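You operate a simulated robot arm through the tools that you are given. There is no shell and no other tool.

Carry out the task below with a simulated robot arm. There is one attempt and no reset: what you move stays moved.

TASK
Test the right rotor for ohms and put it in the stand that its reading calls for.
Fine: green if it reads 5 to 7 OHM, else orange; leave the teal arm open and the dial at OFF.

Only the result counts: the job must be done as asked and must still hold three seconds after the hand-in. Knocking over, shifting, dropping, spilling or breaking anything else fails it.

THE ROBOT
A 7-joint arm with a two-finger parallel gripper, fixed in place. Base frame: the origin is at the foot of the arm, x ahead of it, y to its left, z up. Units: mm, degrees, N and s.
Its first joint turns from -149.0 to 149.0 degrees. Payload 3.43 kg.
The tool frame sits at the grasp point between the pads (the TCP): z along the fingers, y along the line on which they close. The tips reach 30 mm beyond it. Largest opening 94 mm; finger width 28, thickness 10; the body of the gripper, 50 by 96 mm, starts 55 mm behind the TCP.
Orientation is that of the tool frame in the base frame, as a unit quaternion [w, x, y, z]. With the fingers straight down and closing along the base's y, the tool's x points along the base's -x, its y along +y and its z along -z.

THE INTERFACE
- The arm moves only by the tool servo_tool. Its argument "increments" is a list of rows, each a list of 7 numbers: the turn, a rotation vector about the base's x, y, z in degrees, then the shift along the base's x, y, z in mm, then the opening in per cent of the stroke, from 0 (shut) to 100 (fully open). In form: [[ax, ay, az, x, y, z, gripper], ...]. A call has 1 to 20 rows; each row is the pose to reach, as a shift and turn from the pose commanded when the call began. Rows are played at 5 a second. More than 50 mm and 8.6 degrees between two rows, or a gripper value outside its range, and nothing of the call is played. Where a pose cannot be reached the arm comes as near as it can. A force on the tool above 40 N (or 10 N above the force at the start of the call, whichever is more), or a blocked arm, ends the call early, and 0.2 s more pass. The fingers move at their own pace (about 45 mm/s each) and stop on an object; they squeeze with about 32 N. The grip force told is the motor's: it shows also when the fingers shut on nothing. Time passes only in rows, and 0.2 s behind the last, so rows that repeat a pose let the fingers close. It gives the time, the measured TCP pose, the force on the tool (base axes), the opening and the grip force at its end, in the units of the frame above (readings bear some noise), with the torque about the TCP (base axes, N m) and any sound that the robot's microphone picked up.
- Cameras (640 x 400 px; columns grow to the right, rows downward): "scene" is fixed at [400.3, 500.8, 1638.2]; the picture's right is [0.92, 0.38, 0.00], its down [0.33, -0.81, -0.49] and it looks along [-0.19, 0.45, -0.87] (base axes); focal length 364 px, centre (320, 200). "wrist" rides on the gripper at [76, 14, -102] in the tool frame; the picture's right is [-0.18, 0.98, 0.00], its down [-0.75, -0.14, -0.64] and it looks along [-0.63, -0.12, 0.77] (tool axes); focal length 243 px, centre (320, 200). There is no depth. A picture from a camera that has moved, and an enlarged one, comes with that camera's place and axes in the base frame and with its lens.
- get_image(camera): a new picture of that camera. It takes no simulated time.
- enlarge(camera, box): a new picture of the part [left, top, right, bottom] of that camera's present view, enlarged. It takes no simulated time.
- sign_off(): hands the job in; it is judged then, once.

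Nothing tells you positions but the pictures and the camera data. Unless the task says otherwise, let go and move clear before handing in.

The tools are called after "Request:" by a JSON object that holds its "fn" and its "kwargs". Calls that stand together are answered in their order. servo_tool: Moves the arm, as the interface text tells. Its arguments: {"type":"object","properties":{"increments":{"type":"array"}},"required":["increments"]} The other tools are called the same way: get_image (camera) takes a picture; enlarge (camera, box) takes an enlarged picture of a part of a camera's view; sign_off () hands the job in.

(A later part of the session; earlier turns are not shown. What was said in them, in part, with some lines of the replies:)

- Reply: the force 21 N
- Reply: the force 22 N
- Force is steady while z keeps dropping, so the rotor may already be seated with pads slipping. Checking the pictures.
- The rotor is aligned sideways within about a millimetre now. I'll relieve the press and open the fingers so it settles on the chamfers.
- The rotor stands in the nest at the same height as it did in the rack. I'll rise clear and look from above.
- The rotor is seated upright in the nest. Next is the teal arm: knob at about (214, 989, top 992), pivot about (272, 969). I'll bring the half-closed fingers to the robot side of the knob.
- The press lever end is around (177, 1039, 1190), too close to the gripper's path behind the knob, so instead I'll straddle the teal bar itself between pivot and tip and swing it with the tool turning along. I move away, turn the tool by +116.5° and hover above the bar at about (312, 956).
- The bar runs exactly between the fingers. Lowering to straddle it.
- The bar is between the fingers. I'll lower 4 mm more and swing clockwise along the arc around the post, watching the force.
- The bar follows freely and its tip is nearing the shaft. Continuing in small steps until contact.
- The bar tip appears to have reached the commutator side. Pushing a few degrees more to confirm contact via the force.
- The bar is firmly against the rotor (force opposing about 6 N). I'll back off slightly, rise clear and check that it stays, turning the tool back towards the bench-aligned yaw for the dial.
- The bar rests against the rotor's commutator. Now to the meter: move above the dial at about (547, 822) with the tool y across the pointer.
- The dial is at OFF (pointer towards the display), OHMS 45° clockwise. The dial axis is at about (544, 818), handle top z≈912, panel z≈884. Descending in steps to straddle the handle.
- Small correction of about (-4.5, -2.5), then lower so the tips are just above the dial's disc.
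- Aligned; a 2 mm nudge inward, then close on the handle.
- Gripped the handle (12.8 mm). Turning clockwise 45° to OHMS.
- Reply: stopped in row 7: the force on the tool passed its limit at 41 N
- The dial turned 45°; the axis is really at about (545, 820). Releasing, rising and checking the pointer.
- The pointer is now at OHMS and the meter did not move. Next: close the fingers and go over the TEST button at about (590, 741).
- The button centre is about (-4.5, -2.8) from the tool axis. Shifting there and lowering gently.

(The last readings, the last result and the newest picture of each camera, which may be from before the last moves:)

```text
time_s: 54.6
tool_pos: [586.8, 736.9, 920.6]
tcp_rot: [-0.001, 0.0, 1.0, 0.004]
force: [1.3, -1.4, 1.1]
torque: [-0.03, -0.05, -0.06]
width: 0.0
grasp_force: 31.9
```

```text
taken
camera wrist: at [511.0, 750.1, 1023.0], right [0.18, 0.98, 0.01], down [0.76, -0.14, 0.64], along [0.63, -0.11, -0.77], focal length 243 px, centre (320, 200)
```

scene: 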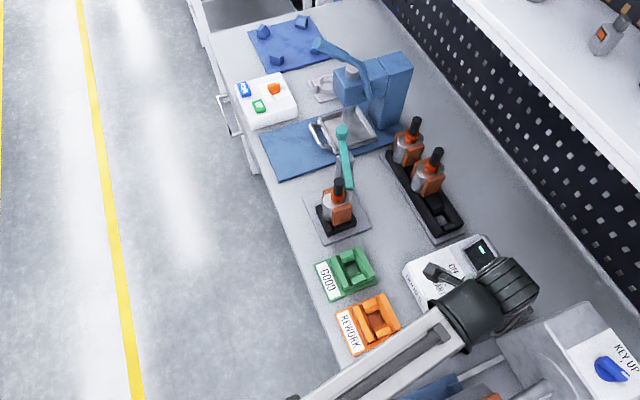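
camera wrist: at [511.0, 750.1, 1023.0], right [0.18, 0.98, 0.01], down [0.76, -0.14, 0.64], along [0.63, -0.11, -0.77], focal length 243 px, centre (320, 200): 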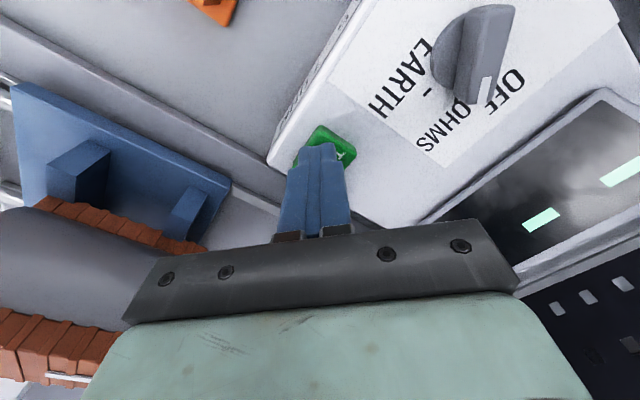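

Just touching. Pressing further.

Request:
{"fn": "servo_tool", "kwargs": {"increments": [[0, 0, 0, 0, 0, -2, 0], [0, 0, 0, 0, 0, -4, 0], [0, 0, 0, 0, 0, -5, 0]]}}

Request:
{"fn": "get_image", "kwargs": {"camera": "wrist"}}

Request:
{"fn": "get_image", "kwargs": {"camera": "scene"}}

```text
time_s: 55.4
tool_pos: [585.6, 737.8, 916.1]
tcp_rot: [-0.001, 0.0, 1.0, 0.003]
force: [-1.0, -4.9, 8.8]
torque: [-0.12, -0.1, -0.02]
width: 0.0
grasp_force: 31.6
```

```text
taken
camera wrist: at [510.9, 750.5, 1018.5], right [0.18, 0.98, 0.01], down [0.76, -0.14, 0.64], along [0.63, -0.11, -0.77], focal length 243 px, centre (320, 200)
```

wrist: 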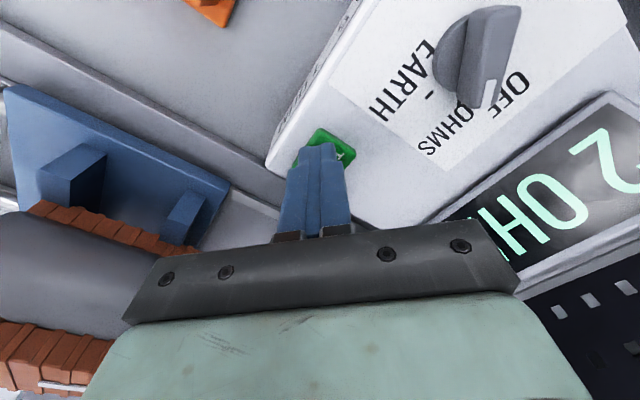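

```text
taken
```

scene: 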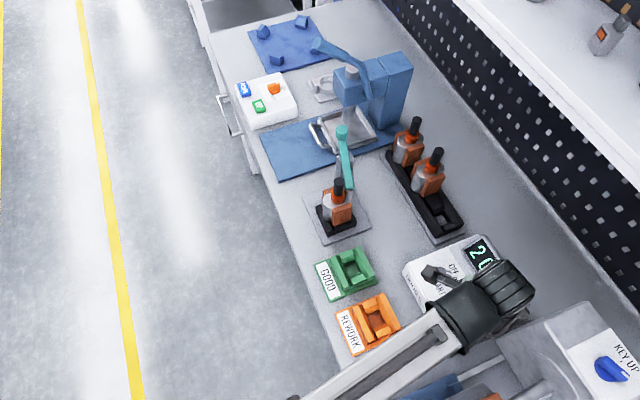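

The display lit up with a reading. Zooming in, before releasing.

Request:
{"fn": "enlarge", "kwargs": {"camera": "scene", "box": [440, 220, 540, 310]}}

Request:
{"fn": "enlarge", "kwargs": {"camera": "wrist", "box": [440, 80, 640, 280]}}

Request:
{"fn": "servo_tool", "kwargs": {"increments": [[0, 0, 0, 0, 0, 5, 0], [0, 0, 0, 0, 0, 20, 0], [0, 0, 0, 0, 0, 50, 0], [0, 0, 0, 0, 0, 50, 0]]}}

Request:
{"fn": "enlarge", "kwargs": {"camera": "scene", "box": [440, 220, 540, 310]}}

Request:
{"fn": "get_image", "kwargs": {"camera": "wrist"}}

```text
4.44 times, centred on (490, 265) of scene
camera zoom: at [400.3, 500.8, 1638.2], right [0.92, 0.38, 0.0], down [0.33, -0.81, -0.49], along [-0.19, 0.45, -0.87], focal length 1619 px, centre (-436, -89)
```

zoom: 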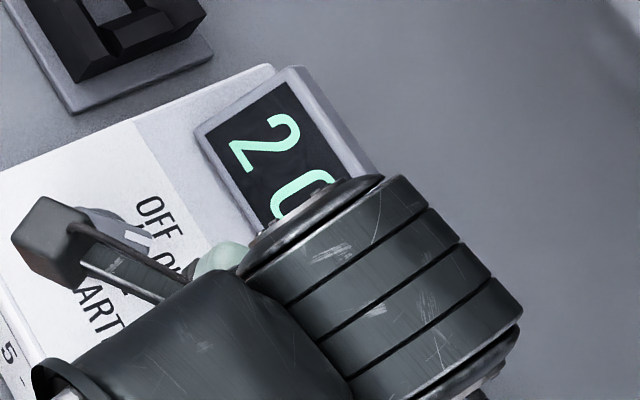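

```text
2.00 times, centred on (540, 180) of wrist
camera zoom: at [510.9, 750.5, 1018.5], right [0.18, 0.98, 0.01], down [0.76, -0.14, 0.64], along [0.63, -0.11, -0.77], focal length 485 px, centre (-120, 240)
```

zoom: 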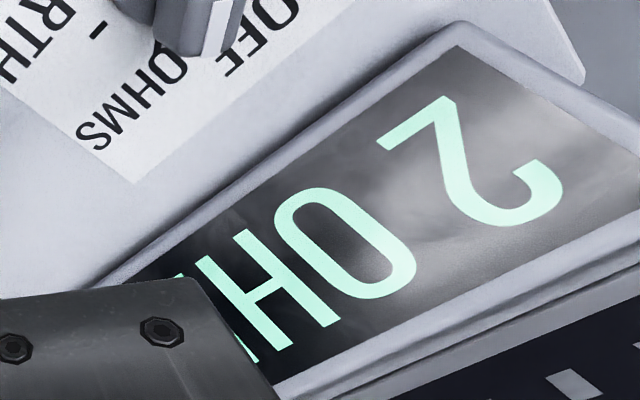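

```text
time_s: 56.4
tool_pos: [587.7, 738.2, 966.8]
tcp_rot: [-0.002, 0.0, 1.0, 0.004]
force: [0.2, -0.7, 0.5]
torque: [0.0, -0.02, 0.01]
width: 0.0
grasp_force: 32.5
```

```text
4.44 times, centred on (490, 265) of scene
camera zoom: at [400.3, 500.8, 1638.2], right [0.92, 0.38, 0.0], down [0.33, -0.81, -0.49], along [-0.19, 0.45, -0.87], focal length 1619 px, centre (-436, -89)
```

zoom: 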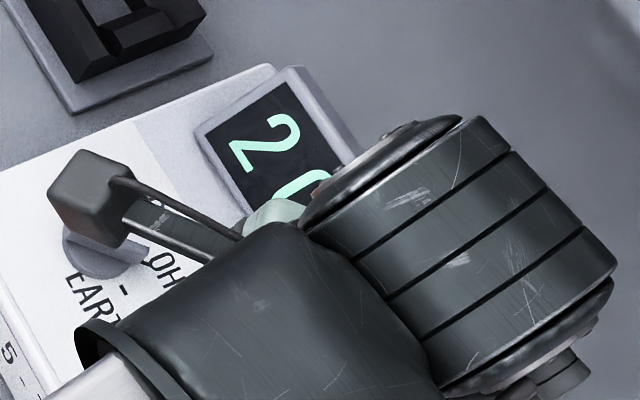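

```text
taken
camera wrist: at [511.5, 750.9, 1069.3], right [0.18, 0.98, 0.01], down [0.76, -0.14, 0.64], along [0.63, -0.11, -0.77], focal length 243 px, centre (320, 200)
```

wrist: 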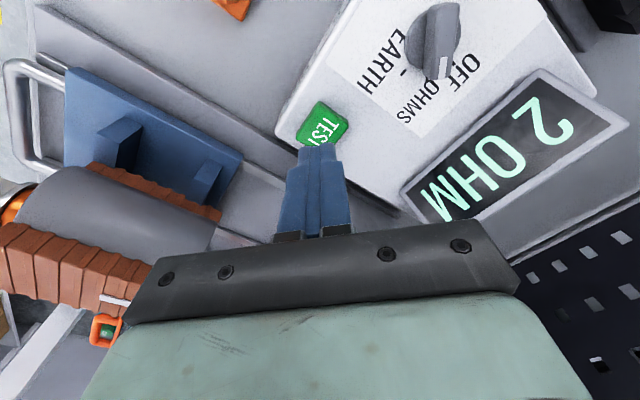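

The display reads 2 OHM, outside 5–7, so the rotor belongs in the orange REWORK stand. First I return the dial to OFF: going back over the dial (axis ≈ (545, 820)).

Request:
{"fn": "servo_tool", "kwargs": {"increments": [[0, 0, 0, 0, 0, 30, 32], [0, 0, 0, -14, 27, 40, 32], [0, 0, 0, -28, 54, 40, 32], [0, 0, 0, -40.7, 81.2, 40, 32], [0, 0, 0, -40.7, 81.2, 15, 32], [0, 0, 0, -40.7, 81.2, -10, 32], [0, 0, 0, -40.7, 81.2, -10, 32]]}}

Request:
{"fn": "enlarge", "kwargs": {"camera": "wrist", "box": [240, 90, 400, 230]}}

```text
time_s: 58.0
tool_pos: [543.7, 818.9, 957.7]
tcp_rot: [-0.002, 0.0, 1.0, 0.004]
force: [0.7, -0.3, -0.4]
torque: [0.0, 0.0, 0.0]
width: 29.9
grasp_force: 0.0
```

```text
2.86 times, centred on (320, 160) of wrist
camera zoom: at [468.2, 832.0, 1060.5], right [0.18, 0.98, 0.01], down [0.76, -0.14, 0.64], along [0.63, -0.11, -0.77], focal length 693 px, centre (320, 314)
```

zoom: 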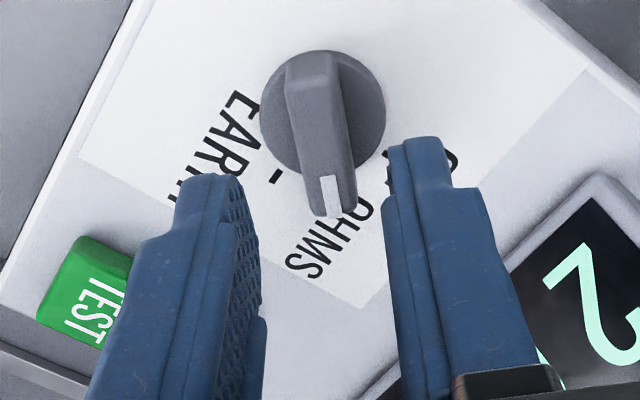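

Lowering onto the handle again with a small correction to the axis.

Request:
{"fn": "servo_tool", "kwargs": {"increments": [[0, 0, 0, 2.3, 1.2, -10, 32], [0, 0, 0, 2.3, 1.2, -22, 32], [0, 0, 0, 2.3, 1.2, -31, 32], [0, 0, 0, 2.3, 1.2, -31, 32], [0, 0, 0, 2.3, 1.2, -31, 0], [0, 0, 0, 2.3, 1.2, -31, 0], [0, 0, 0, 2.3, 1.2, -31, 0], [0, 0, 0, 2.3, 1.2, -31, 0]]}}

Request:
{"fn": "enlarge", "kwargs": {"camera": "wrist", "box": [240, 90, 400, 230]}}

```text
time_s: 59.8
tool_pos: [547.7, 819.3, 926.1]
tcp_rot: [-0.001, 0.0, 1.0, 0.003]
force: [-0.2, -8.6, -1.1]
torque: [-0.42, -0.05, 0.0]
width: 13.0
grasp_force: 45.0
```

```text
2.86 times, centred on (320, 160) of wrist
camera zoom: at [471.7, 832.8, 1028.4], right [0.18, 0.98, 0.0], down [0.76, -0.14, 0.64], along [0.63, -0.11, -0.77], focal length 693 px, centre (320, 314)
```

zoom: 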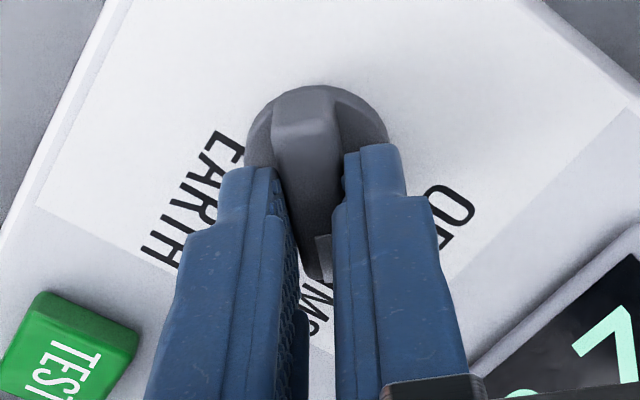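

Gripped. Turning back counter-clockwise 45° to OFF with a slight y relief.

Request:
{"fn": "servo_tool", "kwargs": {"increments": [[0, 0, 0, 0, -1.5, 0, 0], [0, 0, 7.5, 0, -1.5, 0, 0], [0, 0, 15, 0, -1.5, 0, 0], [0, 0, 22.5, 0, -1.5, 0, 0], [0, 0, 30, 0, -1.5, 0, 0], [0, 0, 37.5, 0, -1.5, 0, 0], [0, 0, 45, 0, -1.5, 0, 0], [0, 0, 45, 0, -1.5, 0, 0]]}}

Request:
{"fn": "enlarge", "kwargs": {"camera": "wrist", "box": [240, 90, 400, 230]}}

```text
time_s: 61.3
tool_pos: [546.7, 820.7, 925.8]
tcp_rot: [-0.002, -0.36, 0.933, 0.005]
force: [-4.7, -0.5, 2.9]
torque: [0.3, -0.74, 0.0]
width: 12.8
grasp_force: 44.6
stopped in row 7: the force on the tool passed its limit at 41 N (the readings are from after the stop); the commanded pose is now the measured one
```

```text
2.86 times, centred on (320, 160) of wrist
camera zoom: at [481.8, 778.9, 1028.0], right [-0.52, 0.85, 0.01], down [0.66, 0.4, 0.64], along [0.54, 0.34, -0.77], focal length 693 px, centre (320, 314)
```

zoom: 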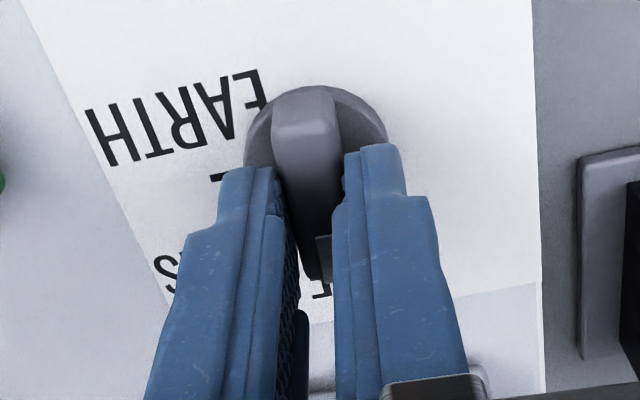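

It turned about 42° before a force stop. I'll release and look at where the pointer stands.

Request:
{"fn": "servo_tool", "kwargs": {"increments": [[0, 0, 0, 0, 0, 0, 32], [0, 0, 0, 0, 0, 0, 32], [0, 0, 0, 0, 0, 0, 32], [0, 0, 0, 0, 0, 15, 32], [0, 0, 0, 0, 0, 40, 32], [0, 0, 0, 0, 0, 80, 32], [0, 0, 0, 0, 0, 80, 32]]}}

Request:
{"fn": "enlarge", "kwargs": {"camera": "wrist", "box": [260, 60, 380, 160]}}

Request:
{"fn": "get_image", "kwargs": {"camera": "wrist"}}

```text
time_s: 62.9
tool_pos: [544.6, 818.8, 1005.5]
tcp_rot: [-0.002, -0.36, 0.933, 0.005]
force: [0.1, -0.3, -0.3]
torque: [-0.01, 0.02, -0.01]
width: 30.0
grasp_force: 0.1
```

```text
4.00 times, centred on (320, 110) of wrist
camera zoom: at [479.4, 777.0, 1107.2], right [-0.52, 0.85, 0.01], down [0.66, 0.4, 0.64], along [0.54, 0.34, -0.77], focal length 970 px, centre (320, 560)
```

zoom: 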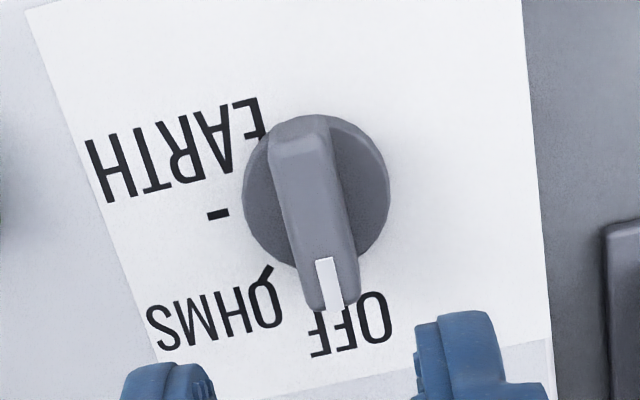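

```text
taken
camera wrist: at [479.4, 777.0, 1107.2], right [-0.52, 0.85, 0.01], down [0.66, 0.4, 0.64], along [0.54, 0.34, -0.77], focal length 243 px, centre (320, 200)
```

wrist: 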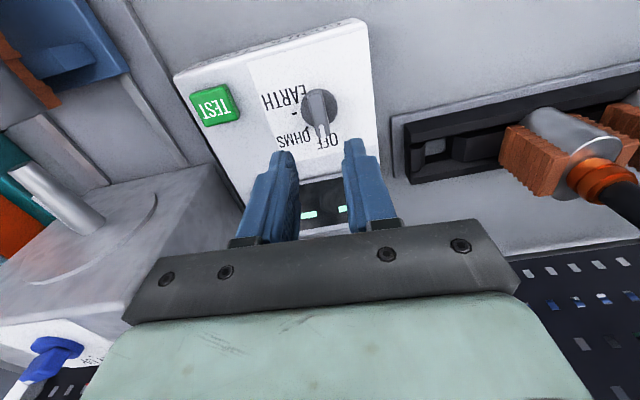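

The dial is back exactly as at the start (OFF) and the display shows dashes. Now I return above the teal bar to swing it open.

Request:
{"fn": "servo_tool", "kwargs": {"increments": [[0, 0, 0, 0, 0, 45, 32], [0, 0, 4, 0, 0, 90, 32], [0, 0, 8, -10, 4, 134, 32], [0, 0, 16, -45, 19, 134, 32], [0, 0, 24, -80, 34, 134, 32], [0, 0, 32, -115, 49, 134, 32], [0, 0, 40, -150, 64, 134, 32], [0, 0, 48, -185, 79, 134, 32], [0, 0, 56, -220, 94, 134, 32], [0, 0, 64, -250, 107, 134, 32], [0, 0, 69.3, -258.2, 110.8, 134, 32], [0, 0, 69.3, -258.2, 110.8, 134, 32]]}}

Request:
{"fn": "get_image", "kwargs": {"camera": "wrist"}}

Request:
{"fn": "get_image", "kwargs": {"camera": "scene"}}

```text
time_s: 65.5
tool_pos: [290.5, 933.0, 1139.3]
tcp_rot: [0.004, 0.827, -0.562, -0.003]
force: [0.1, 0.2, 0.0]
torque: [0.0, 0.01, -0.04]
width: 30.1
grasp_force: 0.0
```

```text
taken
camera wrist: at [306.7, 857.0, 1241.2], right [-0.98, -0.19, 0.01], down [-0.14, 0.76, 0.64], along [-0.13, 0.63, -0.77], focal length 243 px, centre (320, 200)
```

wrist: 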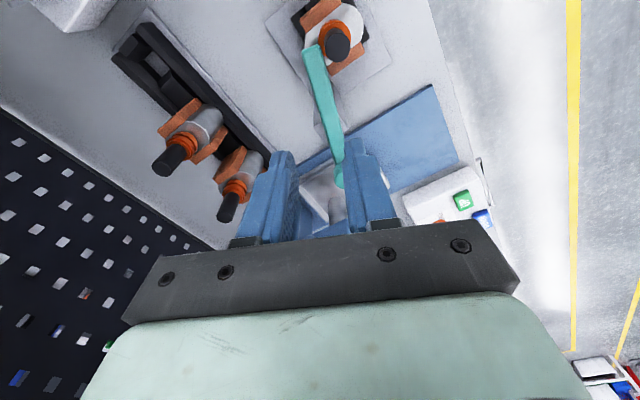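

```text
taken
```

scene: 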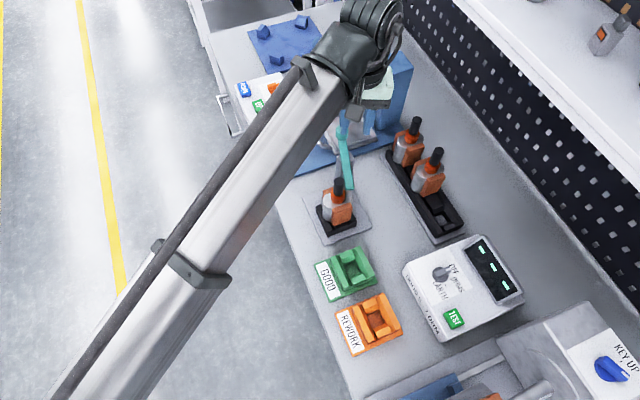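

The scene matches the earlier pose above the bar. Shift slightly, open the fingers a bit more, and lower around the bar.

Request:
{"fn": "servo_tool", "kwargs": {"increments": [[0, 0, 0, -4, -1, -30, 40], [0, 0, 0, -4, -1, -70, 40], [0, 0, 0, -4, -1, -110, 40], [0, 0, 0, -4, -1, -130, 40], [0, 0, 0, -4, -1, -142, 40], [0, 0, 0, -4, -1, -150, 40], [0, 0, 0, -4, -1, -150, 40]]}}

Request:
{"fn": "enlarge", "kwargs": {"camera": "wrist", "box": [220, 40, 440, 240]}}

```text
time_s: 67.1
tool_pos: [286.4, 931.0, 988.6]
tcp_rot: [0.004, 0.826, -0.563, -0.003]
force: [0.3, -0.4, 0.7]
torque: [-0.02, -0.01, 0.0]
width: 37.5
grasp_force: 0.1
```

```text
2.00 times, centred on (330, 140) of wrist
camera zoom: at [302.8, 855.1, 1090.9], right [-0.98, -0.19, 0.01], down [-0.14, 0.76, 0.64], along [-0.13, 0.63, -0.77], focal length 485 px, centre (300, 320)
```

zoom: 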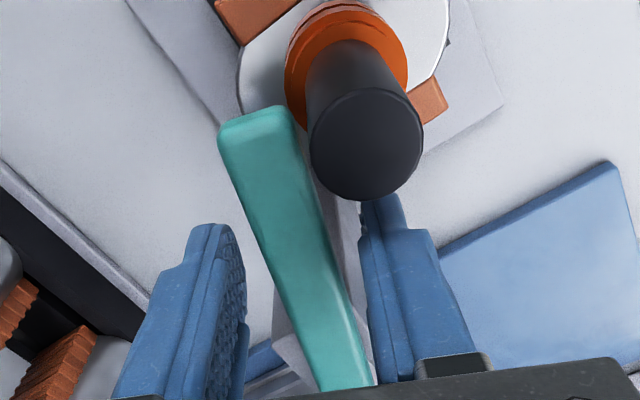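

Straddled. Swinging the arm counter-clockwise back towards its original open position.

Request:
{"fn": "servo_tool", "kwargs": {"increments": [[0, 0, 0, 0, 0, 0, 32], [0, 0, 7, 4.6, 2.3, 0, 32], [0, 0, 14, 8.8, 5.2, 0, 32], [0, 0, 21, 12.7, 8.5, 0, 32], [0, 0, 28, 16.1, 12.3, 0, 32], [0, 0, 35, 19.1, 16.4, 0, 32], [0, 0, 42, 21.5, 20.9, 0, 32], [0, 0, 49, 23.4, 25.7, 0, 32], [0, 0, 49, 23.4, 25.7, 0, 32]]}}

Request:
{"fn": "get_image", "kwargs": {"camera": "wrist"}}

Request:
{"fn": "get_image", "kwargs": {"camera": "scene"}}

```text
time_s: 69.1
tool_pos: [308.4, 956.9, 987.4]
tcp_rot: [0.005, 0.986, -0.168, 0.0]
force: [1.2, -0.9, 0.1]
torque: [0.01, -0.02, -0.01]
width: 30.1
grasp_force: 0.2
```

```text
taken
camera wrist: at [375.9, 919.2, 1090.4], right [-0.5, -0.87, 0.01], down [-0.66, 0.39, 0.64], along [-0.56, 0.31, -0.77], focal length 243 px, centre (320, 200)
```

wrist: 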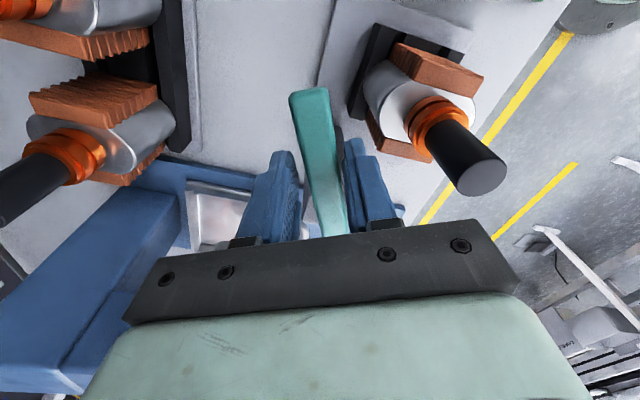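

```text
taken
```

scene: 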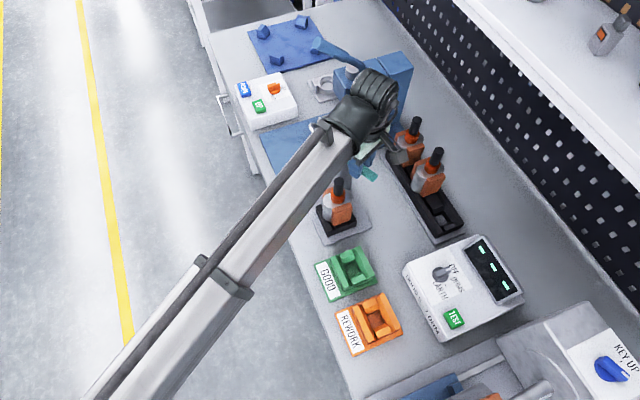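

The arm tip is back within about 1 mm of its original place. A 2° extra nudge, then rise and compare with the scene.

Request:
{"fn": "servo_tool", "kwargs": {"increments": [[0, 0, 2, 0.5, 1.5, 0, 32], [0, 0, 2, 0.5, 1.5, 0, 32], [0, 0, 0, 0, 0, 0, 40], [0, 0, -2, -0.3, -1.5, 0, 40], [0, 0, -2, -0.3, -1.5, 30, 40], [0, 0, -2, -0.3, -1.5, 70, 40], [0, 0, -2, -0.3, -1.5, 115, 40], [0, 0, -2, -0.3, -1.5, 150, 40]]}}

Request:
{"fn": "get_image", "kwargs": {"camera": "scene"}}

Request:
{"fn": "get_image", "kwargs": {"camera": "wrist"}}

```text
time_s: 70.9
tool_pos: [309.4, 955.5, 1140.5]
tcp_rot: [0.005, 0.982, -0.187, -0.001]
force: [0.6, -0.5, -0.1]
torque: [-0.01, -0.03, -0.01]
width: 37.5
grasp_force: 0.1
```

```text
taken
```

scene: 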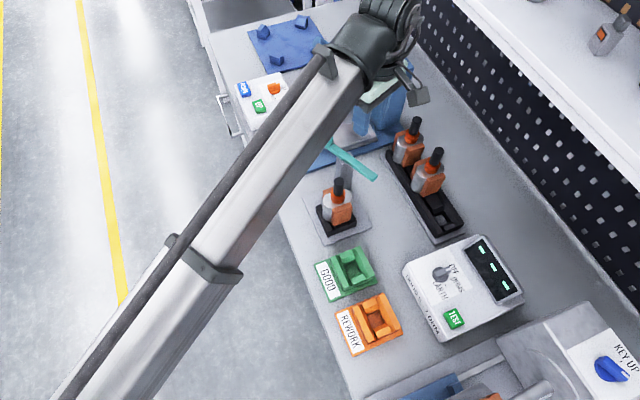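

```text
taken
camera wrist: at [376.1, 914.1, 1242.7], right [-0.53, -0.85, 0.01], down [-0.65, 0.41, 0.64], along [-0.55, 0.33, -0.77], focal length 243 px, centre (320, 200)
```

wrist: 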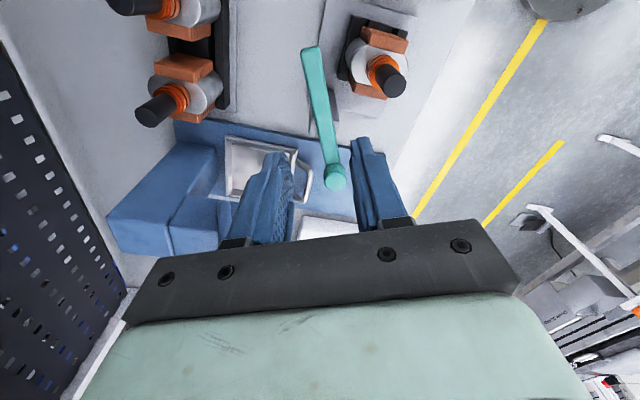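

The arm is open as at the start. Next: level the tool, turn it back to the bench-aligned yaw and go above the rotor in the nest.

Request:
{"fn": "servo_tool", "kwargs": {"increments": [[0.27, -0.11, 0, -5, -20, 0, 50], [0.54, -0.22, 0, -15, -45, 0, 50], [0.54, -0.22, 0, -29, -71, 0, 50], [0.54, -0.22, 0, -29, -71, 0, 50]]}}

Request:
{"fn": "servo_tool", "kwargs": {"increments": [[0, 0, -8, 0, 0, 0, 50], [0, 0, -16, 0, 0, 0, 50], [0, 0, -24, 0, 0, 0, 50], [0, 0, -32, 0, 0, 0, 50], [0, 0, -40, 0, 0, 0, 50], [0, 0, -48, 0, 0, 0, 50], [0, 0, -56, 0, 0, 0, 50], [0, 0, -64, 0, 0, 0, 50], [0, 0, -72, 0, 0, 0, 50], [0, 0, -80, 0, 0, 0, 50], [0, 0, -88, 0, 0, 0, 50], [0, 0, -96, 0, 0, 0, 50], [0, 0, -104, 0, 0, 0, 50], [0, 0, -112, 0, 0, 0, 50], [0, 0, -113.5, 0, 0, -15, 50], [0, 0, -113.5, 0, 0, -30, 50], [0, 0, -113.5, 0, 0, -30, 50]]}}

Request:
{"fn": "get_image", "kwargs": {"camera": "wrist"}}

Request:
{"fn": "enlarge", "kwargs": {"camera": "wrist", "box": [240, 60, 400, 200]}}

Request:
{"fn": "get_image", "kwargs": {"camera": "scene"}}

```text
time_s: 71.9
tool_pos: [280.6, 883.7, 1139.8]
tcp_rot: [0.0, 0.982, -0.187, 0.0]
force: [-0.5, 1.5, 0.3]
torque: [0.01, -0.01, -0.01]
width: 47.1
grasp_force: 0.0
```

```text
time_s: 75.5
tool_pos: [278.9, 884.0, 1109.3]
tcp_rot: [0.0, -0.383, 0.924, 0.0]
force: [0.1, 0.3, -0.1]
torque: [0.01, 0.0, -0.03]
width: 47.0
grasp_force: 0.2
```

```text
taken
camera wrist: at [215.5, 839.0, 1211.6], right [-0.56, 0.83, 0.0], down [0.63, 0.43, 0.64], along [0.53, 0.36, -0.77], focal length 243 px, centre (320, 200)
```

wrist: 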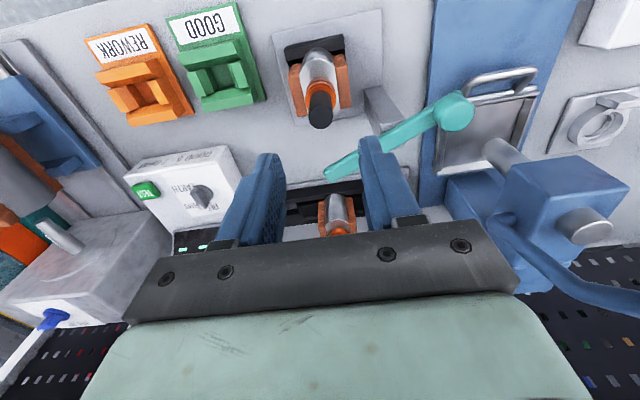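

```text
2.86 times, centred on (320, 130) of wrist
camera zoom: at [215.5, 839.0, 1211.6], right [-0.56, 0.83, 0.0], down [0.63, 0.43, 0.64], along [0.53, 0.36, -0.77], focal length 693 px, centre (320, 400)
```

zoom: 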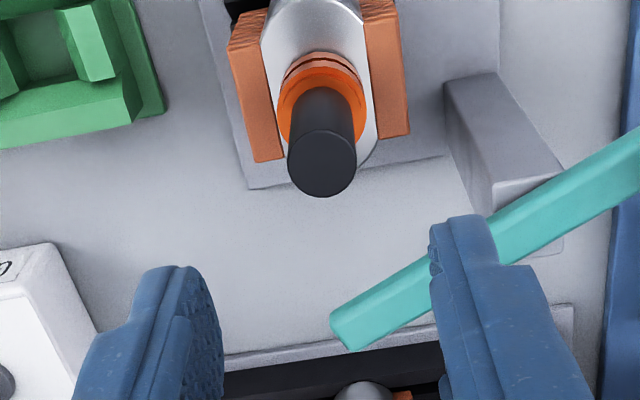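

```text
taken
```

scene: 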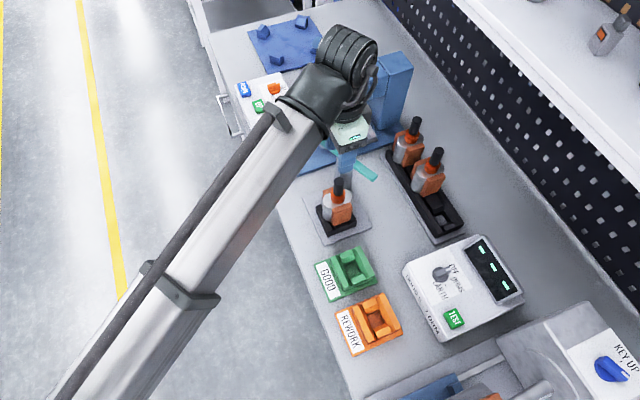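

The shaft is centred below the fingers within 1 mm. Descending and gripping.

Request:
{"fn": "servo_tool", "kwargs": {"increments": [[0, 0, 0, 1, 0, -30, 50], [0, 0, 0, 1, 0, -60, 50], [0, 0, 0, 1, 0, -90, 50], [0, 0, 0, 1, 0, -108, 50], [0, 0, 0, 1, 0, -115, 50], [0, 0, 0, 1, 0, -115, 50], [0, 0, 0, 1, 0, -115, 0], [0, 0, 0, 1, 0, -115, 0], [0, 0, 0, 1, 0, -115, 0], [0, 0, 0, 1, 0, -115, 0]]}}

Request:
{"fn": "enlarge", "kwargs": {"camera": "wrist", "box": [240, 80, 400, 240]}}

```text
time_s: 77.7
tool_pos: [280.0, 884.9, 994.4]
tcp_rot: [0.0, -0.384, 0.923, 0.0]
force: [-2.1, 3.7, 0.5]
torque: [0.27, 0.17, 0.01]
width: 22.2
grasp_force: 32.2
```

```text
2.50 times, centred on (320, 160) of wrist
camera zoom: at [217.0, 839.9, 1096.9], right [-0.57, 0.82, 0.0], down [0.63, 0.43, 0.64], along [0.53, 0.36, -0.77], focal length 606 px, centre (320, 300)
```

zoom: 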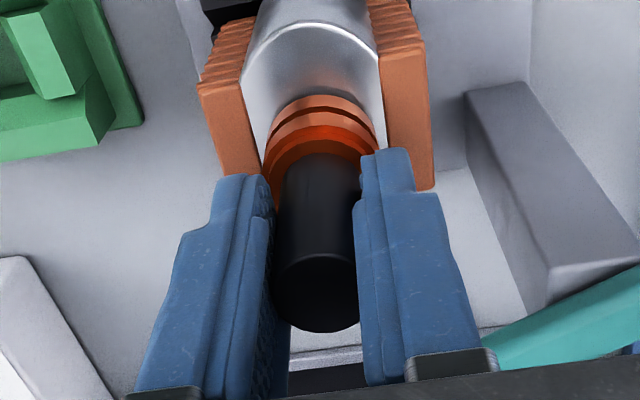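

Gripped again. Lifting the rotor straight up, then zooming on the orange stand.

Request:
{"fn": "servo_tool", "kwargs": {"increments": [[0, 0, 0, 0, 0, 5, 0], [0, 0, 0, 0, 0, 12, 0], [0, 0, 0, 0, 0, 25, 0], [0, 0, 0, 0, 0, 45, 0], [0, 0, 0, 0, 0, 70, 0], [0, 0, 0, 0, 0, 100, 0], [0, 0, 0, 0, 0, 130, 0], [0, 0, 0, 0, 0, 130, 0]]}}

Request:
{"fn": "enlarge", "kwargs": {"camera": "scene", "box": [330, 285, 410, 365]}}

Request:
{"fn": "enlarge", "kwargs": {"camera": "scene", "box": [300, 170, 380, 250]}}

Request:
{"fn": "get_image", "kwargs": {"camera": "wrist"}}

```text
time_s: 79.5
tool_pos: [280.7, 883.7, 1122.7]
tcp_rot: [-0.001, -0.383, 0.924, -0.001]
force: [0.2, 0.1, -13.6]
torque: [-0.14, -0.07, 0.0]
width: 21.7
grasp_force: 31.7
```

```text
5.00 times, centred on (370, 325) of scene
camera zoom: at [400.3, 500.8, 1638.2], right [0.92, 0.38, 0.0], down [0.33, -0.81, -0.49], along [-0.19, 0.45, -0.87], focal length 1821 px, centre (70, -425)
```

zoom: 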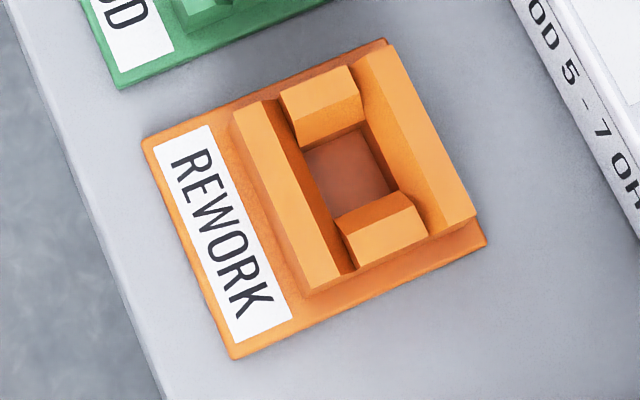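

```text
5.00 times, centred on (340, 210) of scene
camera zoom: at [400.3, 500.8, 1638.2], right [0.92, 0.38, 0.0], down [0.33, -0.81, -0.49], along [-0.19, 0.45, -0.87], focal length 1821 px, centre (220, 150)
```

zoom: 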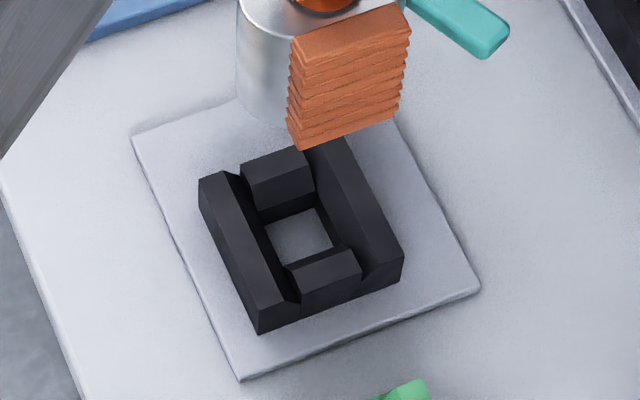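

```text
taken
camera wrist: at [217.7, 839.6, 1225.7], right [-0.57, 0.82, 0.0], down [0.63, 0.43, 0.64], along [0.53, 0.36, -0.77], focal length 243 px, centre (320, 200)
```

wrist: 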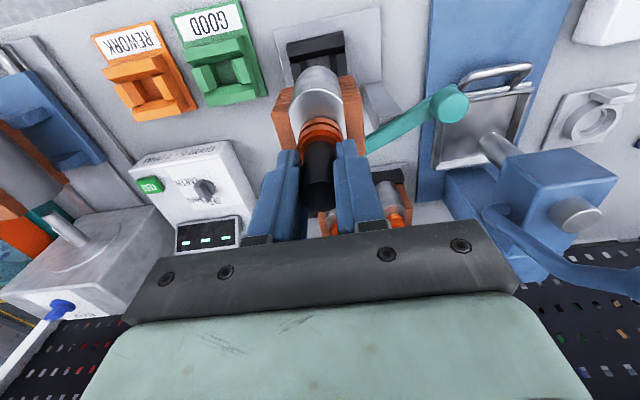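

Request:
{"fn": "enlarge", "kwargs": {"camera": "wrist", "box": [80, 10, 220, 130]}}

```text
3.33 times, centred on (150, 70) of wrist
camera zoom: at [217.7, 839.6, 1225.7], right [-0.57, 0.82, 0.0], down [0.63, 0.43, 0.64], along [0.53, 0.36, -0.77], focal length 809 px, centre (887, 633)
```

zoom: 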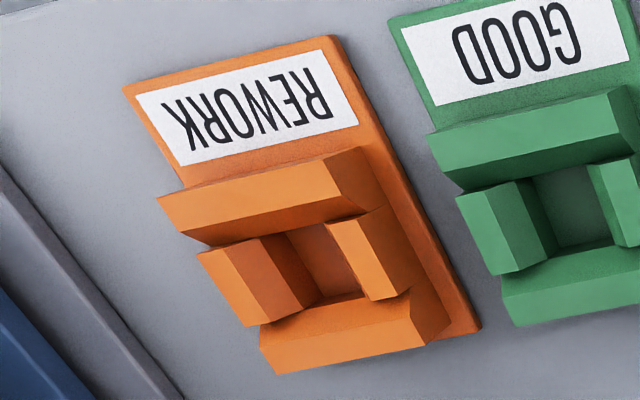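

The orange stand's seat has the same size and height, centred near (447.5, 689). Carrying the rotor there at height and then hovering just above it.

Request:
{"fn": "servo_tool", "kwargs": {"increments": [[0, 0, 0, 28, -32, 0, 0], [0, 0, 0, 56, -65, 0, 0], [0, 0, 0, 84, -97, 0, 0], [0, 0, 0, 112, -130, 0, 0], [0, 0, 0, 140, -162, 0, 0], [0, 0, 0, 167, -194, 0, 0], [0, 0, 0, 167, -194, 0, 0], [0, 0, 0, 167, -194, -35, 0], [0, 0, 0, 167, -194, -65, 0], [0, 0, 0, 167, -194, -65, 0]]}}

Request:
{"fn": "get_image", "kwargs": {"camera": "wrist"}}

Request:
{"fn": "enlarge", "kwargs": {"camera": "wrist", "box": [220, 0, 420, 130]}}

Request:
{"fn": "get_image", "kwargs": {"camera": "scene"}}

Request:
{"fn": "enlarge", "kwargs": {"camera": "scene", "box": [330, 265, 410, 365]}}

```text
time_s: 81.7
tool_pos: [448.3, 688.7, 1059.8]
tcp_rot: [0.0, -0.383, 0.924, 0.0]
force: [0.6, 0.7, -13.1]
torque: [0.08, 0.13, -0.02]
width: 21.7
grasp_force: 32.1
```

```text
taken
camera wrist: at [384.7, 644.2, 1161.8], right [-0.57, 0.82, 0.0], down [0.63, 0.43, 0.64], along [0.53, 0.36, -0.77], focal length 243 px, centre (320, 200)
```

wrist: 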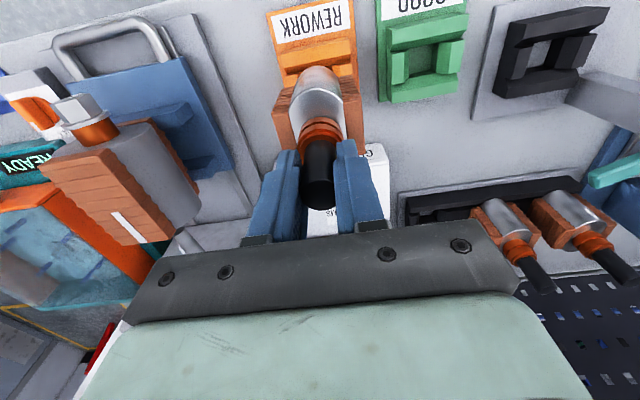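

```text
3.08 times, centred on (320, 65) of wrist
camera zoom: at [384.7, 644.2, 1161.8], right [-0.57, 0.82, 0.0], down [0.63, 0.43, 0.64], along [0.53, 0.36, -0.77], focal length 746 px, centre (320, 615)
```

zoom: 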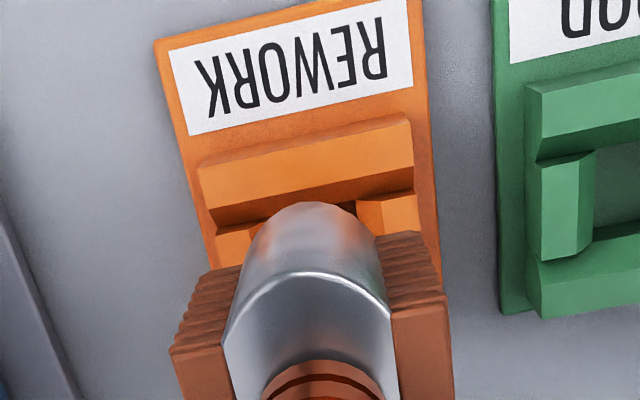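

```text
taken
```

scene: 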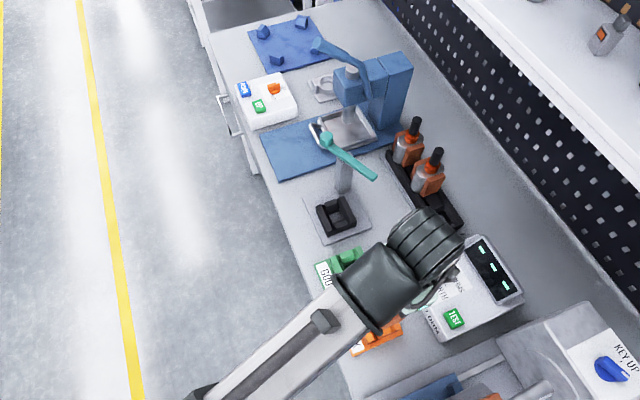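

```text
4.00 times, centred on (370, 315) of scene
camera zoom: at [400.3, 500.8, 1638.2], right [0.92, 0.38, 0.0], down [0.33, -0.81, -0.49], along [-0.19, 0.45, -0.87], focal length 1457 px, centre (120, -260)
```

zoom: 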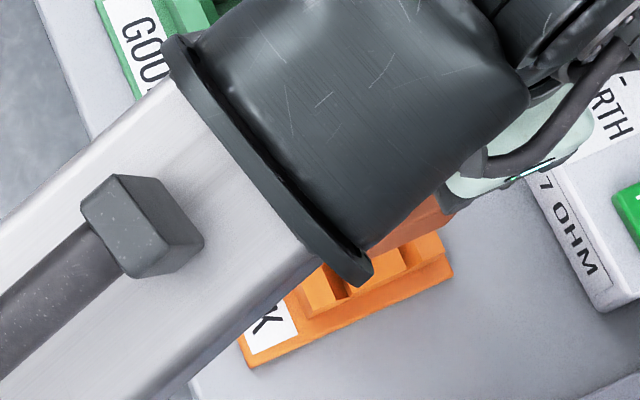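

The view is nearly identical to the hover over the nest, where the final seat lay about 3 mm to the bench-left. Applying the same shift (-2.3, +2.3) and lowering partway.

Request:
{"fn": "servo_tool", "kwargs": {"increments": [[0, 0, 0, -2.3, 2.3, -15, 0], [0, 0, 0, -2.3, 2.3, -28, 0], [0, 0, 0, -2.3, 2.3, -38, 0], [0, 0, 0, -2.3, 2.3, -46, 0], [0, 0, 0, -2.3, 2.3, -52, 0], [0, 0, 0, -2.3, 2.3, -52, 0]]}}

Request:
{"fn": "enlarge", "kwargs": {"camera": "wrist", "box": [220, 0, 420, 130]}}

```text
time_s: 83.1
tool_pos: [445.2, 691.8, 1008.3]
tcp_rot: [-0.001, -0.383, 0.924, 0.0]
force: [4.6, -6.0, -12.6]
torque: [-0.99, -0.64, -0.11]
width: 21.8
grasp_force: 31.6
```

```text
3.08 times, centred on (320, 65) of wrist
camera zoom: at [381.7, 647.8, 1109.4], right [-0.56, 0.83, 0.0], down [0.63, 0.43, 0.64], along [0.53, 0.36, -0.77], focal length 746 px, centre (320, 615)
```

zoom: 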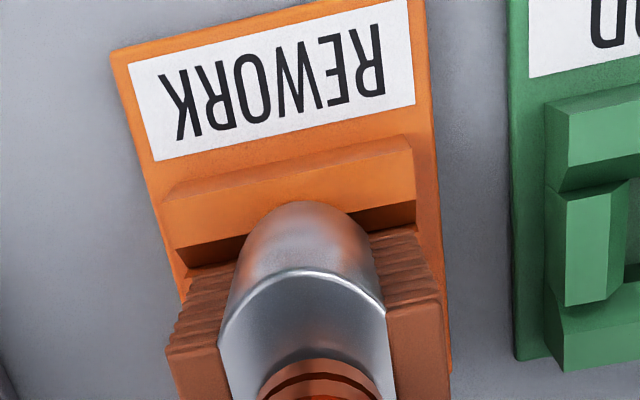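

A sideways push at the rotor's foot shows I'm now slightly too far left. Easing right in small steps.

Request:
{"fn": "servo_tool", "kwargs": {"increments": [[0, 0, 0, 0.7, -0.7, 2, 0], [0, 0, 0, 1.4, -1.4, 2, 0], [0, 0, 0, 1.4, -1.4, 2, 0]]}}

Request:
{"fn": "enlarge", "kwargs": {"camera": "wrist", "box": [220, 0, 420, 130]}}

```text
time_s: 83.9
tool_pos: [447.0, 691.0, 1008.1]
tcp_rot: [0.0, -0.383, 0.924, -0.001]
force: [-0.5, -4.6, -15.8]
torque: [-0.87, 0.04, -0.01]
width: 22.0
grasp_force: 32.3
```

```text
3.08 times, centred on (320, 65) of wrist
camera zoom: at [383.3, 646.6, 1110.8], right [-0.57, 0.82, 0.0], down [0.63, 0.43, 0.64], along [0.53, 0.36, -0.77], focal length 746 px, centre (320, 615)
```

zoom: 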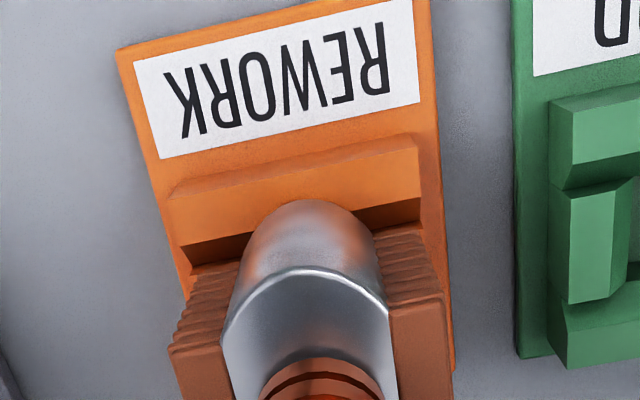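

Remaining push is inward and slightly right; shifting accordingly by about 1 mm and lowering slowly.

Request:
{"fn": "servo_tool", "kwargs": {"increments": [[0, 0, 0, -0.1, -0.7, 0, 0], [0, 0, 0, -0.2, -1.3, 0, 0], [0, 0, 0, -0.2, -1.3, -2, 0], [0, 0, 0, -0.2, -1.3, -4, 0], [0, 0, 0, -0.2, -1.3, -4, 0]]}}

```text
time_s: 85.1
tool_pos: [446.9, 689.7, 1004.4]
tcp_rot: [0.0, -0.383, 0.924, 0.001]
force: [0.4, -0.2, -13.5]
torque: [-0.16, -0.14, 0.01]
width: 21.5
grasp_force: 32.2
```

Lateral forces are gone. Lowering further.

Request:
{"fn": "servo_tool", "kwargs": {"increments": [[0, 0, 0, 0, 0, -2, 0], [0, 0, 0, 0, 0, -4, 0], [0, 0, 0, 0, 0, -6, 0], [0, 0, 0, 0, 0, -7, 0], [0, 0, 0, 0, 0, -7, 0]]}}

```text
time_s: 86.3
tool_pos: [446.6, 690.5, 999.7]
tcp_rot: [0.001, -0.383, 0.924, 0.001]
force: [2.2, -4.7, 8.3]
torque: [-0.05, -0.8, -0.03]
width: 21.5
grasp_force: 32.1
```

Contact around z 1000 with a push right/inward. Lifting slightly, shifting and trying again.

Request:
{"fn": "servo_tool", "kwargs": {"increments": [[0, 0, 0, 0, 0, 4, 0], [0, 0, 0, 0.4, -1.7, 4, 0], [0, 0, 0, 0.4, -1.7, 2, 0], [0, 0, 0, 0.4, -1.7, 0, 0], [0, 0, 0, 0.4, -1.7, -2, 0], [0, 0, 0, 0.4, -1.7, -2, 0]]}}

```text
time_s: 87.7
tool_pos: [445.6, 687.8, 997.2]
tcp_rot: [0.0, -0.384, 0.923, 0.0]
force: [-2.0, 1.9, 21.8]
torque: [-0.21, -0.3, 0.0]
width: 21.5
grasp_force: 31.6
```

Request:
{"fn": "servo_tool", "kwargs": {"increments": [[0, 0, 0, 0, 0, 3, 0], [0, 0, 0, -0.4, 0.4, 3, 0], [0, 0, 0, -0.4, 0.4, 1, 0], [0, 0, 0, -0.4, 0.4, -1, 0], [0, 0, 0, -0.4, 0.4, -2, 0], [0, 0, 0, -0.4, 0.4, -2, 0]]}}

Request:
{"fn": "enlarge", "kwargs": {"camera": "wrist", "box": [220, 0, 420, 130]}}

Request:
{"fn": "enlarge", "kwargs": {"camera": "wrist", "box": [240, 80, 400, 240]}}

```text
time_s: 89.1
tool_pos: [447.6, 688.3, 995.0]
tcp_rot: [0.001, -0.383, 0.924, 0.0]
force: [1.4, -8.7, 21.7]
torque: [-0.38, -0.39, -0.06]
width: 21.8
grasp_force: 31.5
```

```text
3.08 times, centred on (320, 65) of wrist
camera zoom: at [383.2, 643.9, 1097.3], right [-0.56, 0.83, 0.0], down [0.63, 0.43, 0.64], along [0.53, 0.36, -0.77], focal length 746 px, centre (320, 615)
```

zoom: 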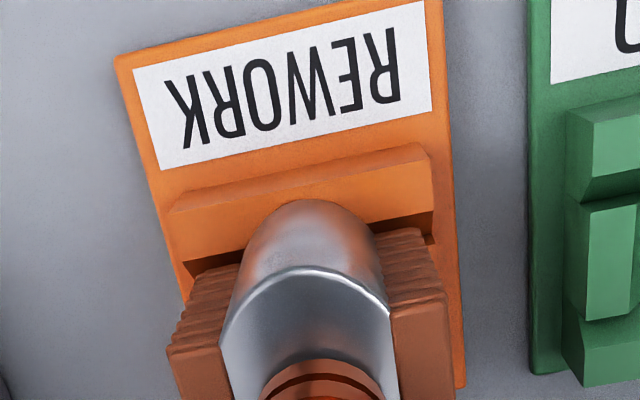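

```text
2.50 times, centred on (320, 160) of wrist
camera zoom: at [383.2, 643.9, 1097.3], right [-0.56, 0.83, 0.0], down [0.63, 0.43, 0.64], along [0.53, 0.36, -0.77], focal length 606 px, centre (320, 300)
```

zoom: 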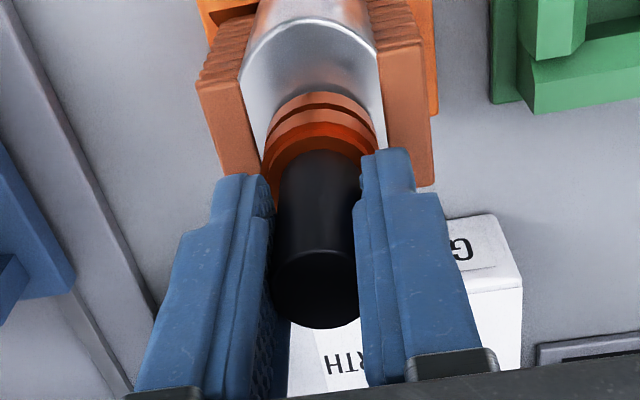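

The height (995) now equals the seated height in the nest. I'll relieve the residual side load by ~1 mm and the downward press, and check forces.

Request:
{"fn": "servo_tool", "kwargs": {"increments": [[0, 0, 0, 0.1, -0.5, 0, 0], [0, 0, 0, 0.2, -1.0, 0, 0], [0, 0, 0, 0.2, -1.0, 0, 0]]}}

```text
time_s: 89.9
tool_pos: [447.0, 686.9, 995.3]
tcp_rot: [0.001, -0.383, 0.924, 0.0]
force: [6.1, 2.7, 21.6]
torque: [-0.26, -0.57, -0.02]
width: 21.6
grasp_force: 32.2
```

The seat confines it in both directions now, so it is in. Centring, relieving and opening the fingers.

Request:
{"fn": "servo_tool", "kwargs": {"increments": [[0, 0, 0, 0.5, 0.3, 0.5, 0], [0, 0, 0, 0.5, 0.3, 1.5, 0], [0, 0, 0, 0.5, 0.3, 1.5, 30], [0, 0, 0, 0.5, 0.3, 1.5, 40], [0, 0, 0, 0.5, 0.3, 1.5, 50], [0, 0, 0, 0.5, 0.3, 1.5, 50]]}}

Request:
{"fn": "enlarge", "kwargs": {"camera": "wrist", "box": [240, 80, 400, 240]}}

Request:
{"fn": "enlarge", "kwargs": {"camera": "wrist", "box": [220, 0, 420, 130]}}

```text
time_s: 91.3
tool_pos: [446.0, 687.2, 995.9]
tcp_rot: [0.0, -0.383, 0.924, 0.0]
force: [-0.4, 0.0, 0.7]
torque: [0.0, -0.01, 0.03]
width: 46.8
grasp_force: 0.0
```

```text
2.50 times, centred on (320, 160) of wrist
camera zoom: at [382.7, 643.3, 1098.2], right [-0.57, 0.82, 0.0], down [0.63, 0.43, 0.64], along [0.53, 0.36, -0.77], focal length 606 px, centre (320, 300)
```

zoom: 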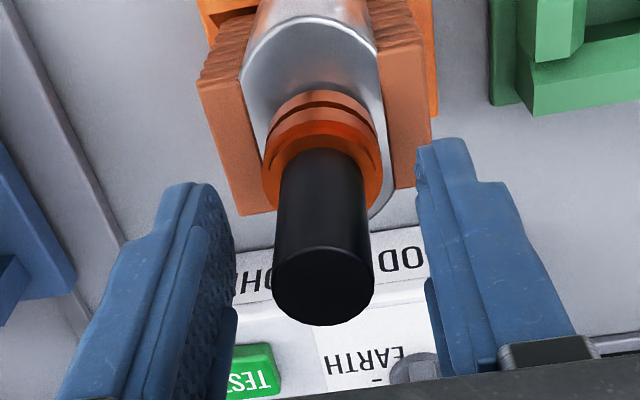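

```text
3.08 times, centred on (320, 65) of wrist
camera zoom: at [382.7, 643.3, 1098.2], right [-0.57, 0.82, 0.0], down [0.63, 0.43, 0.64], along [0.53, 0.36, -0.77], focal length 746 px, centre (320, 615)
```

zoom: 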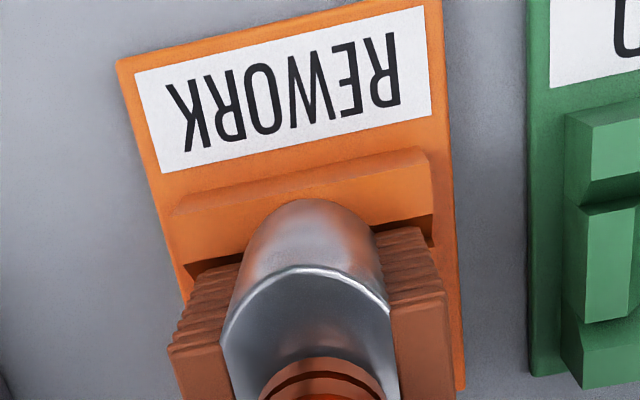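

Released and standing. Rising straight up and moving well clear for an inspection.

Request:
{"fn": "servo_tool", "kwargs": {"increments": [[0, 0, 0, 0, 0, 20, 50], [0, 0, 0, 0, 0, 45, 50], [0, 0, 0, 0, 0, 80, 50], [0, 0, 0, 0, 0, 120, 50], [0, 0, 0, 0, 0, 160, 50], [0, 0, 0, -40, 10, 175, 50], [0, 0, 0, -85, 25, 175, 50], [0, 0, 0, -130, 45, 175, 50], [0, 0, 0, -175, 65, 175, 50], [0, 0, 0, -220, 85, 175, 50], [0, 0, 0, -260, 105, 175, 50], [0, 0, 0, -300, 125, 175, 50], [0, 0, 0, -300, 125, 175, 50]]}}

Request:
{"fn": "get_image", "kwargs": {"camera": "scene"}}

Request:
{"fn": "get_image", "kwargs": {"camera": "wrist"}}

Request:
{"fn": "enlarge", "kwargs": {"camera": "scene", "box": [320, 250, 420, 370]}}

Request:
{"fn": "enlarge", "kwargs": {"camera": "scene", "box": [300, 110, 460, 250]}}

Request:
{"fn": "enlarge", "kwargs": {"camera": "scene", "box": [390, 220, 550, 350]}}

```text
time_s: 94.1
tool_pos: [146.8, 810.3, 1171.0]
tcp_rot: [0.0, -0.383, 0.924, 0.0]
force: [0.1, 0.3, 0.1]
torque: [0.03, 0.02, -0.01]
width: 47.0
grasp_force: 0.0
```

```text
taken
```

scene: 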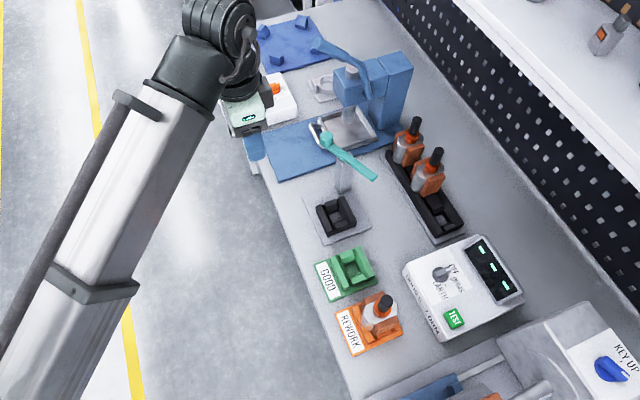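

```text
taken
camera wrist: at [82.5, 766.6, 1272.6], right [-0.57, 0.82, 0.0], down [0.63, 0.43, 0.64], along [0.53, 0.36, -0.77], focal length 243 px, centre (320, 200)
```

wrist: 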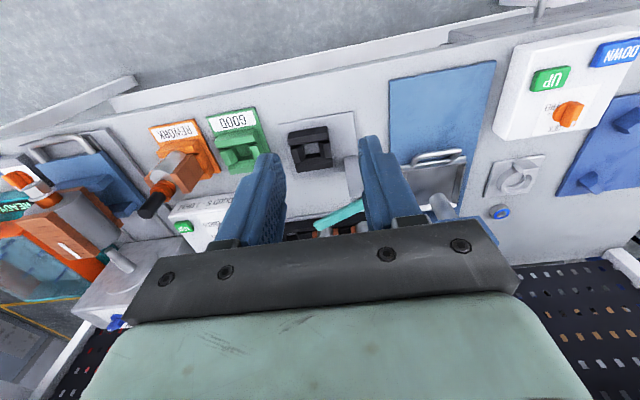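

```text
3.33 times, centred on (370, 310) of scene
camera zoom: at [400.3, 500.8, 1638.2], right [0.92, 0.38, 0.0], down [0.33, -0.81, -0.49], along [-0.19, 0.45, -0.87], focal length 1214 px, centre (153, -167)
```

zoom: 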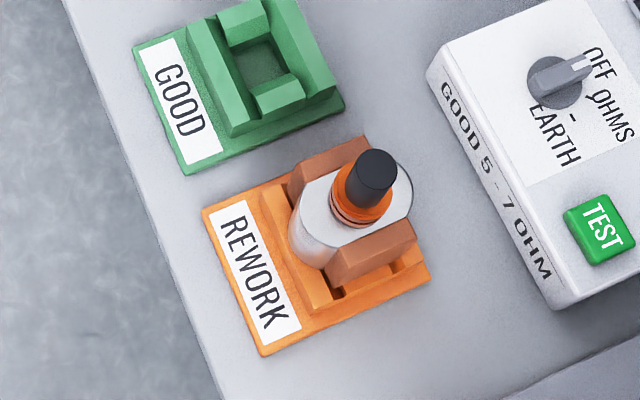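

```text
2.86 times, centred on (380, 180) of scene
camera zoom: at [400.3, 500.8, 1638.2], right [0.92, 0.38, 0.0], down [0.33, -0.81, -0.49], along [-0.19, 0.45, -0.87], focal length 1041 px, centre (149, 257)
```

zoom: 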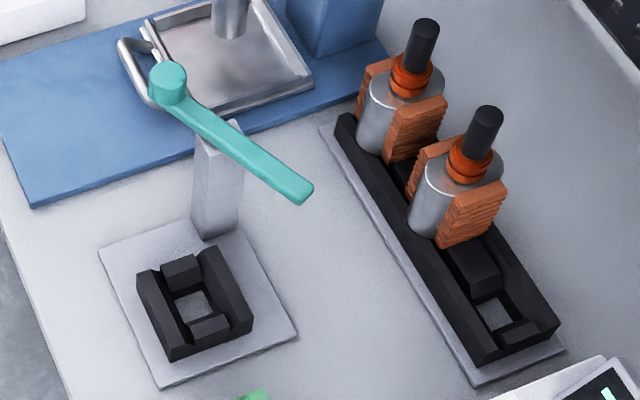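

```text
3.08 times, centred on (470, 285) of scene
camera zoom: at [400.3, 500.8, 1638.2], right [0.92, 0.38, 0.0], down [0.33, -0.81, -0.49], along [-0.19, 0.45, -0.87], focal length 1121 px, centre (-142, -62)
```

zoom: 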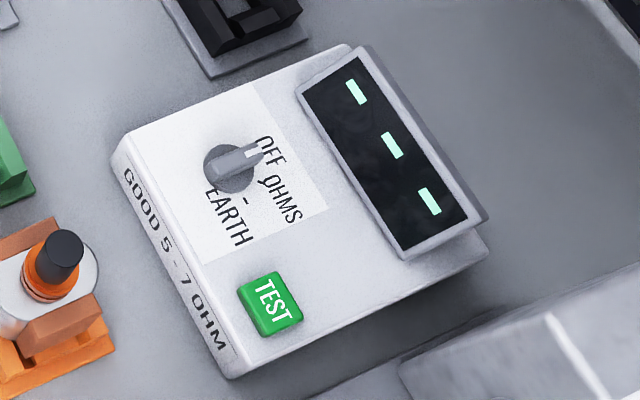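

The rotor stands upright in the orange REWORK stand, the teal arm is back in its open position and the dial is at OFF with dashes showing. The other two rotors are still in the rack and the gripper is clear, so I'm handing in.

Request:
{"fn": "sign_off", "kwargs": {}}

```text
The job is handed in.
```

The right rotor read 2 OHM, which is outside 5 to 7, so I put it in the orange REWORK stand and handed the job in.

- **Rotor:** it stands upright in the orange stand, seated at the same height as it sat in the test nest.
- **Teal arm:** it is open again, at the same place as at the start.
- **Dial:** it is at OFF, with dashes on the display.
- **Everything else:** the other two rotors are still in the rack, and nothing looks moved in the final pictures. Turning the dial tripped the 40 N force limit once each way, and the meter looks unmoved.
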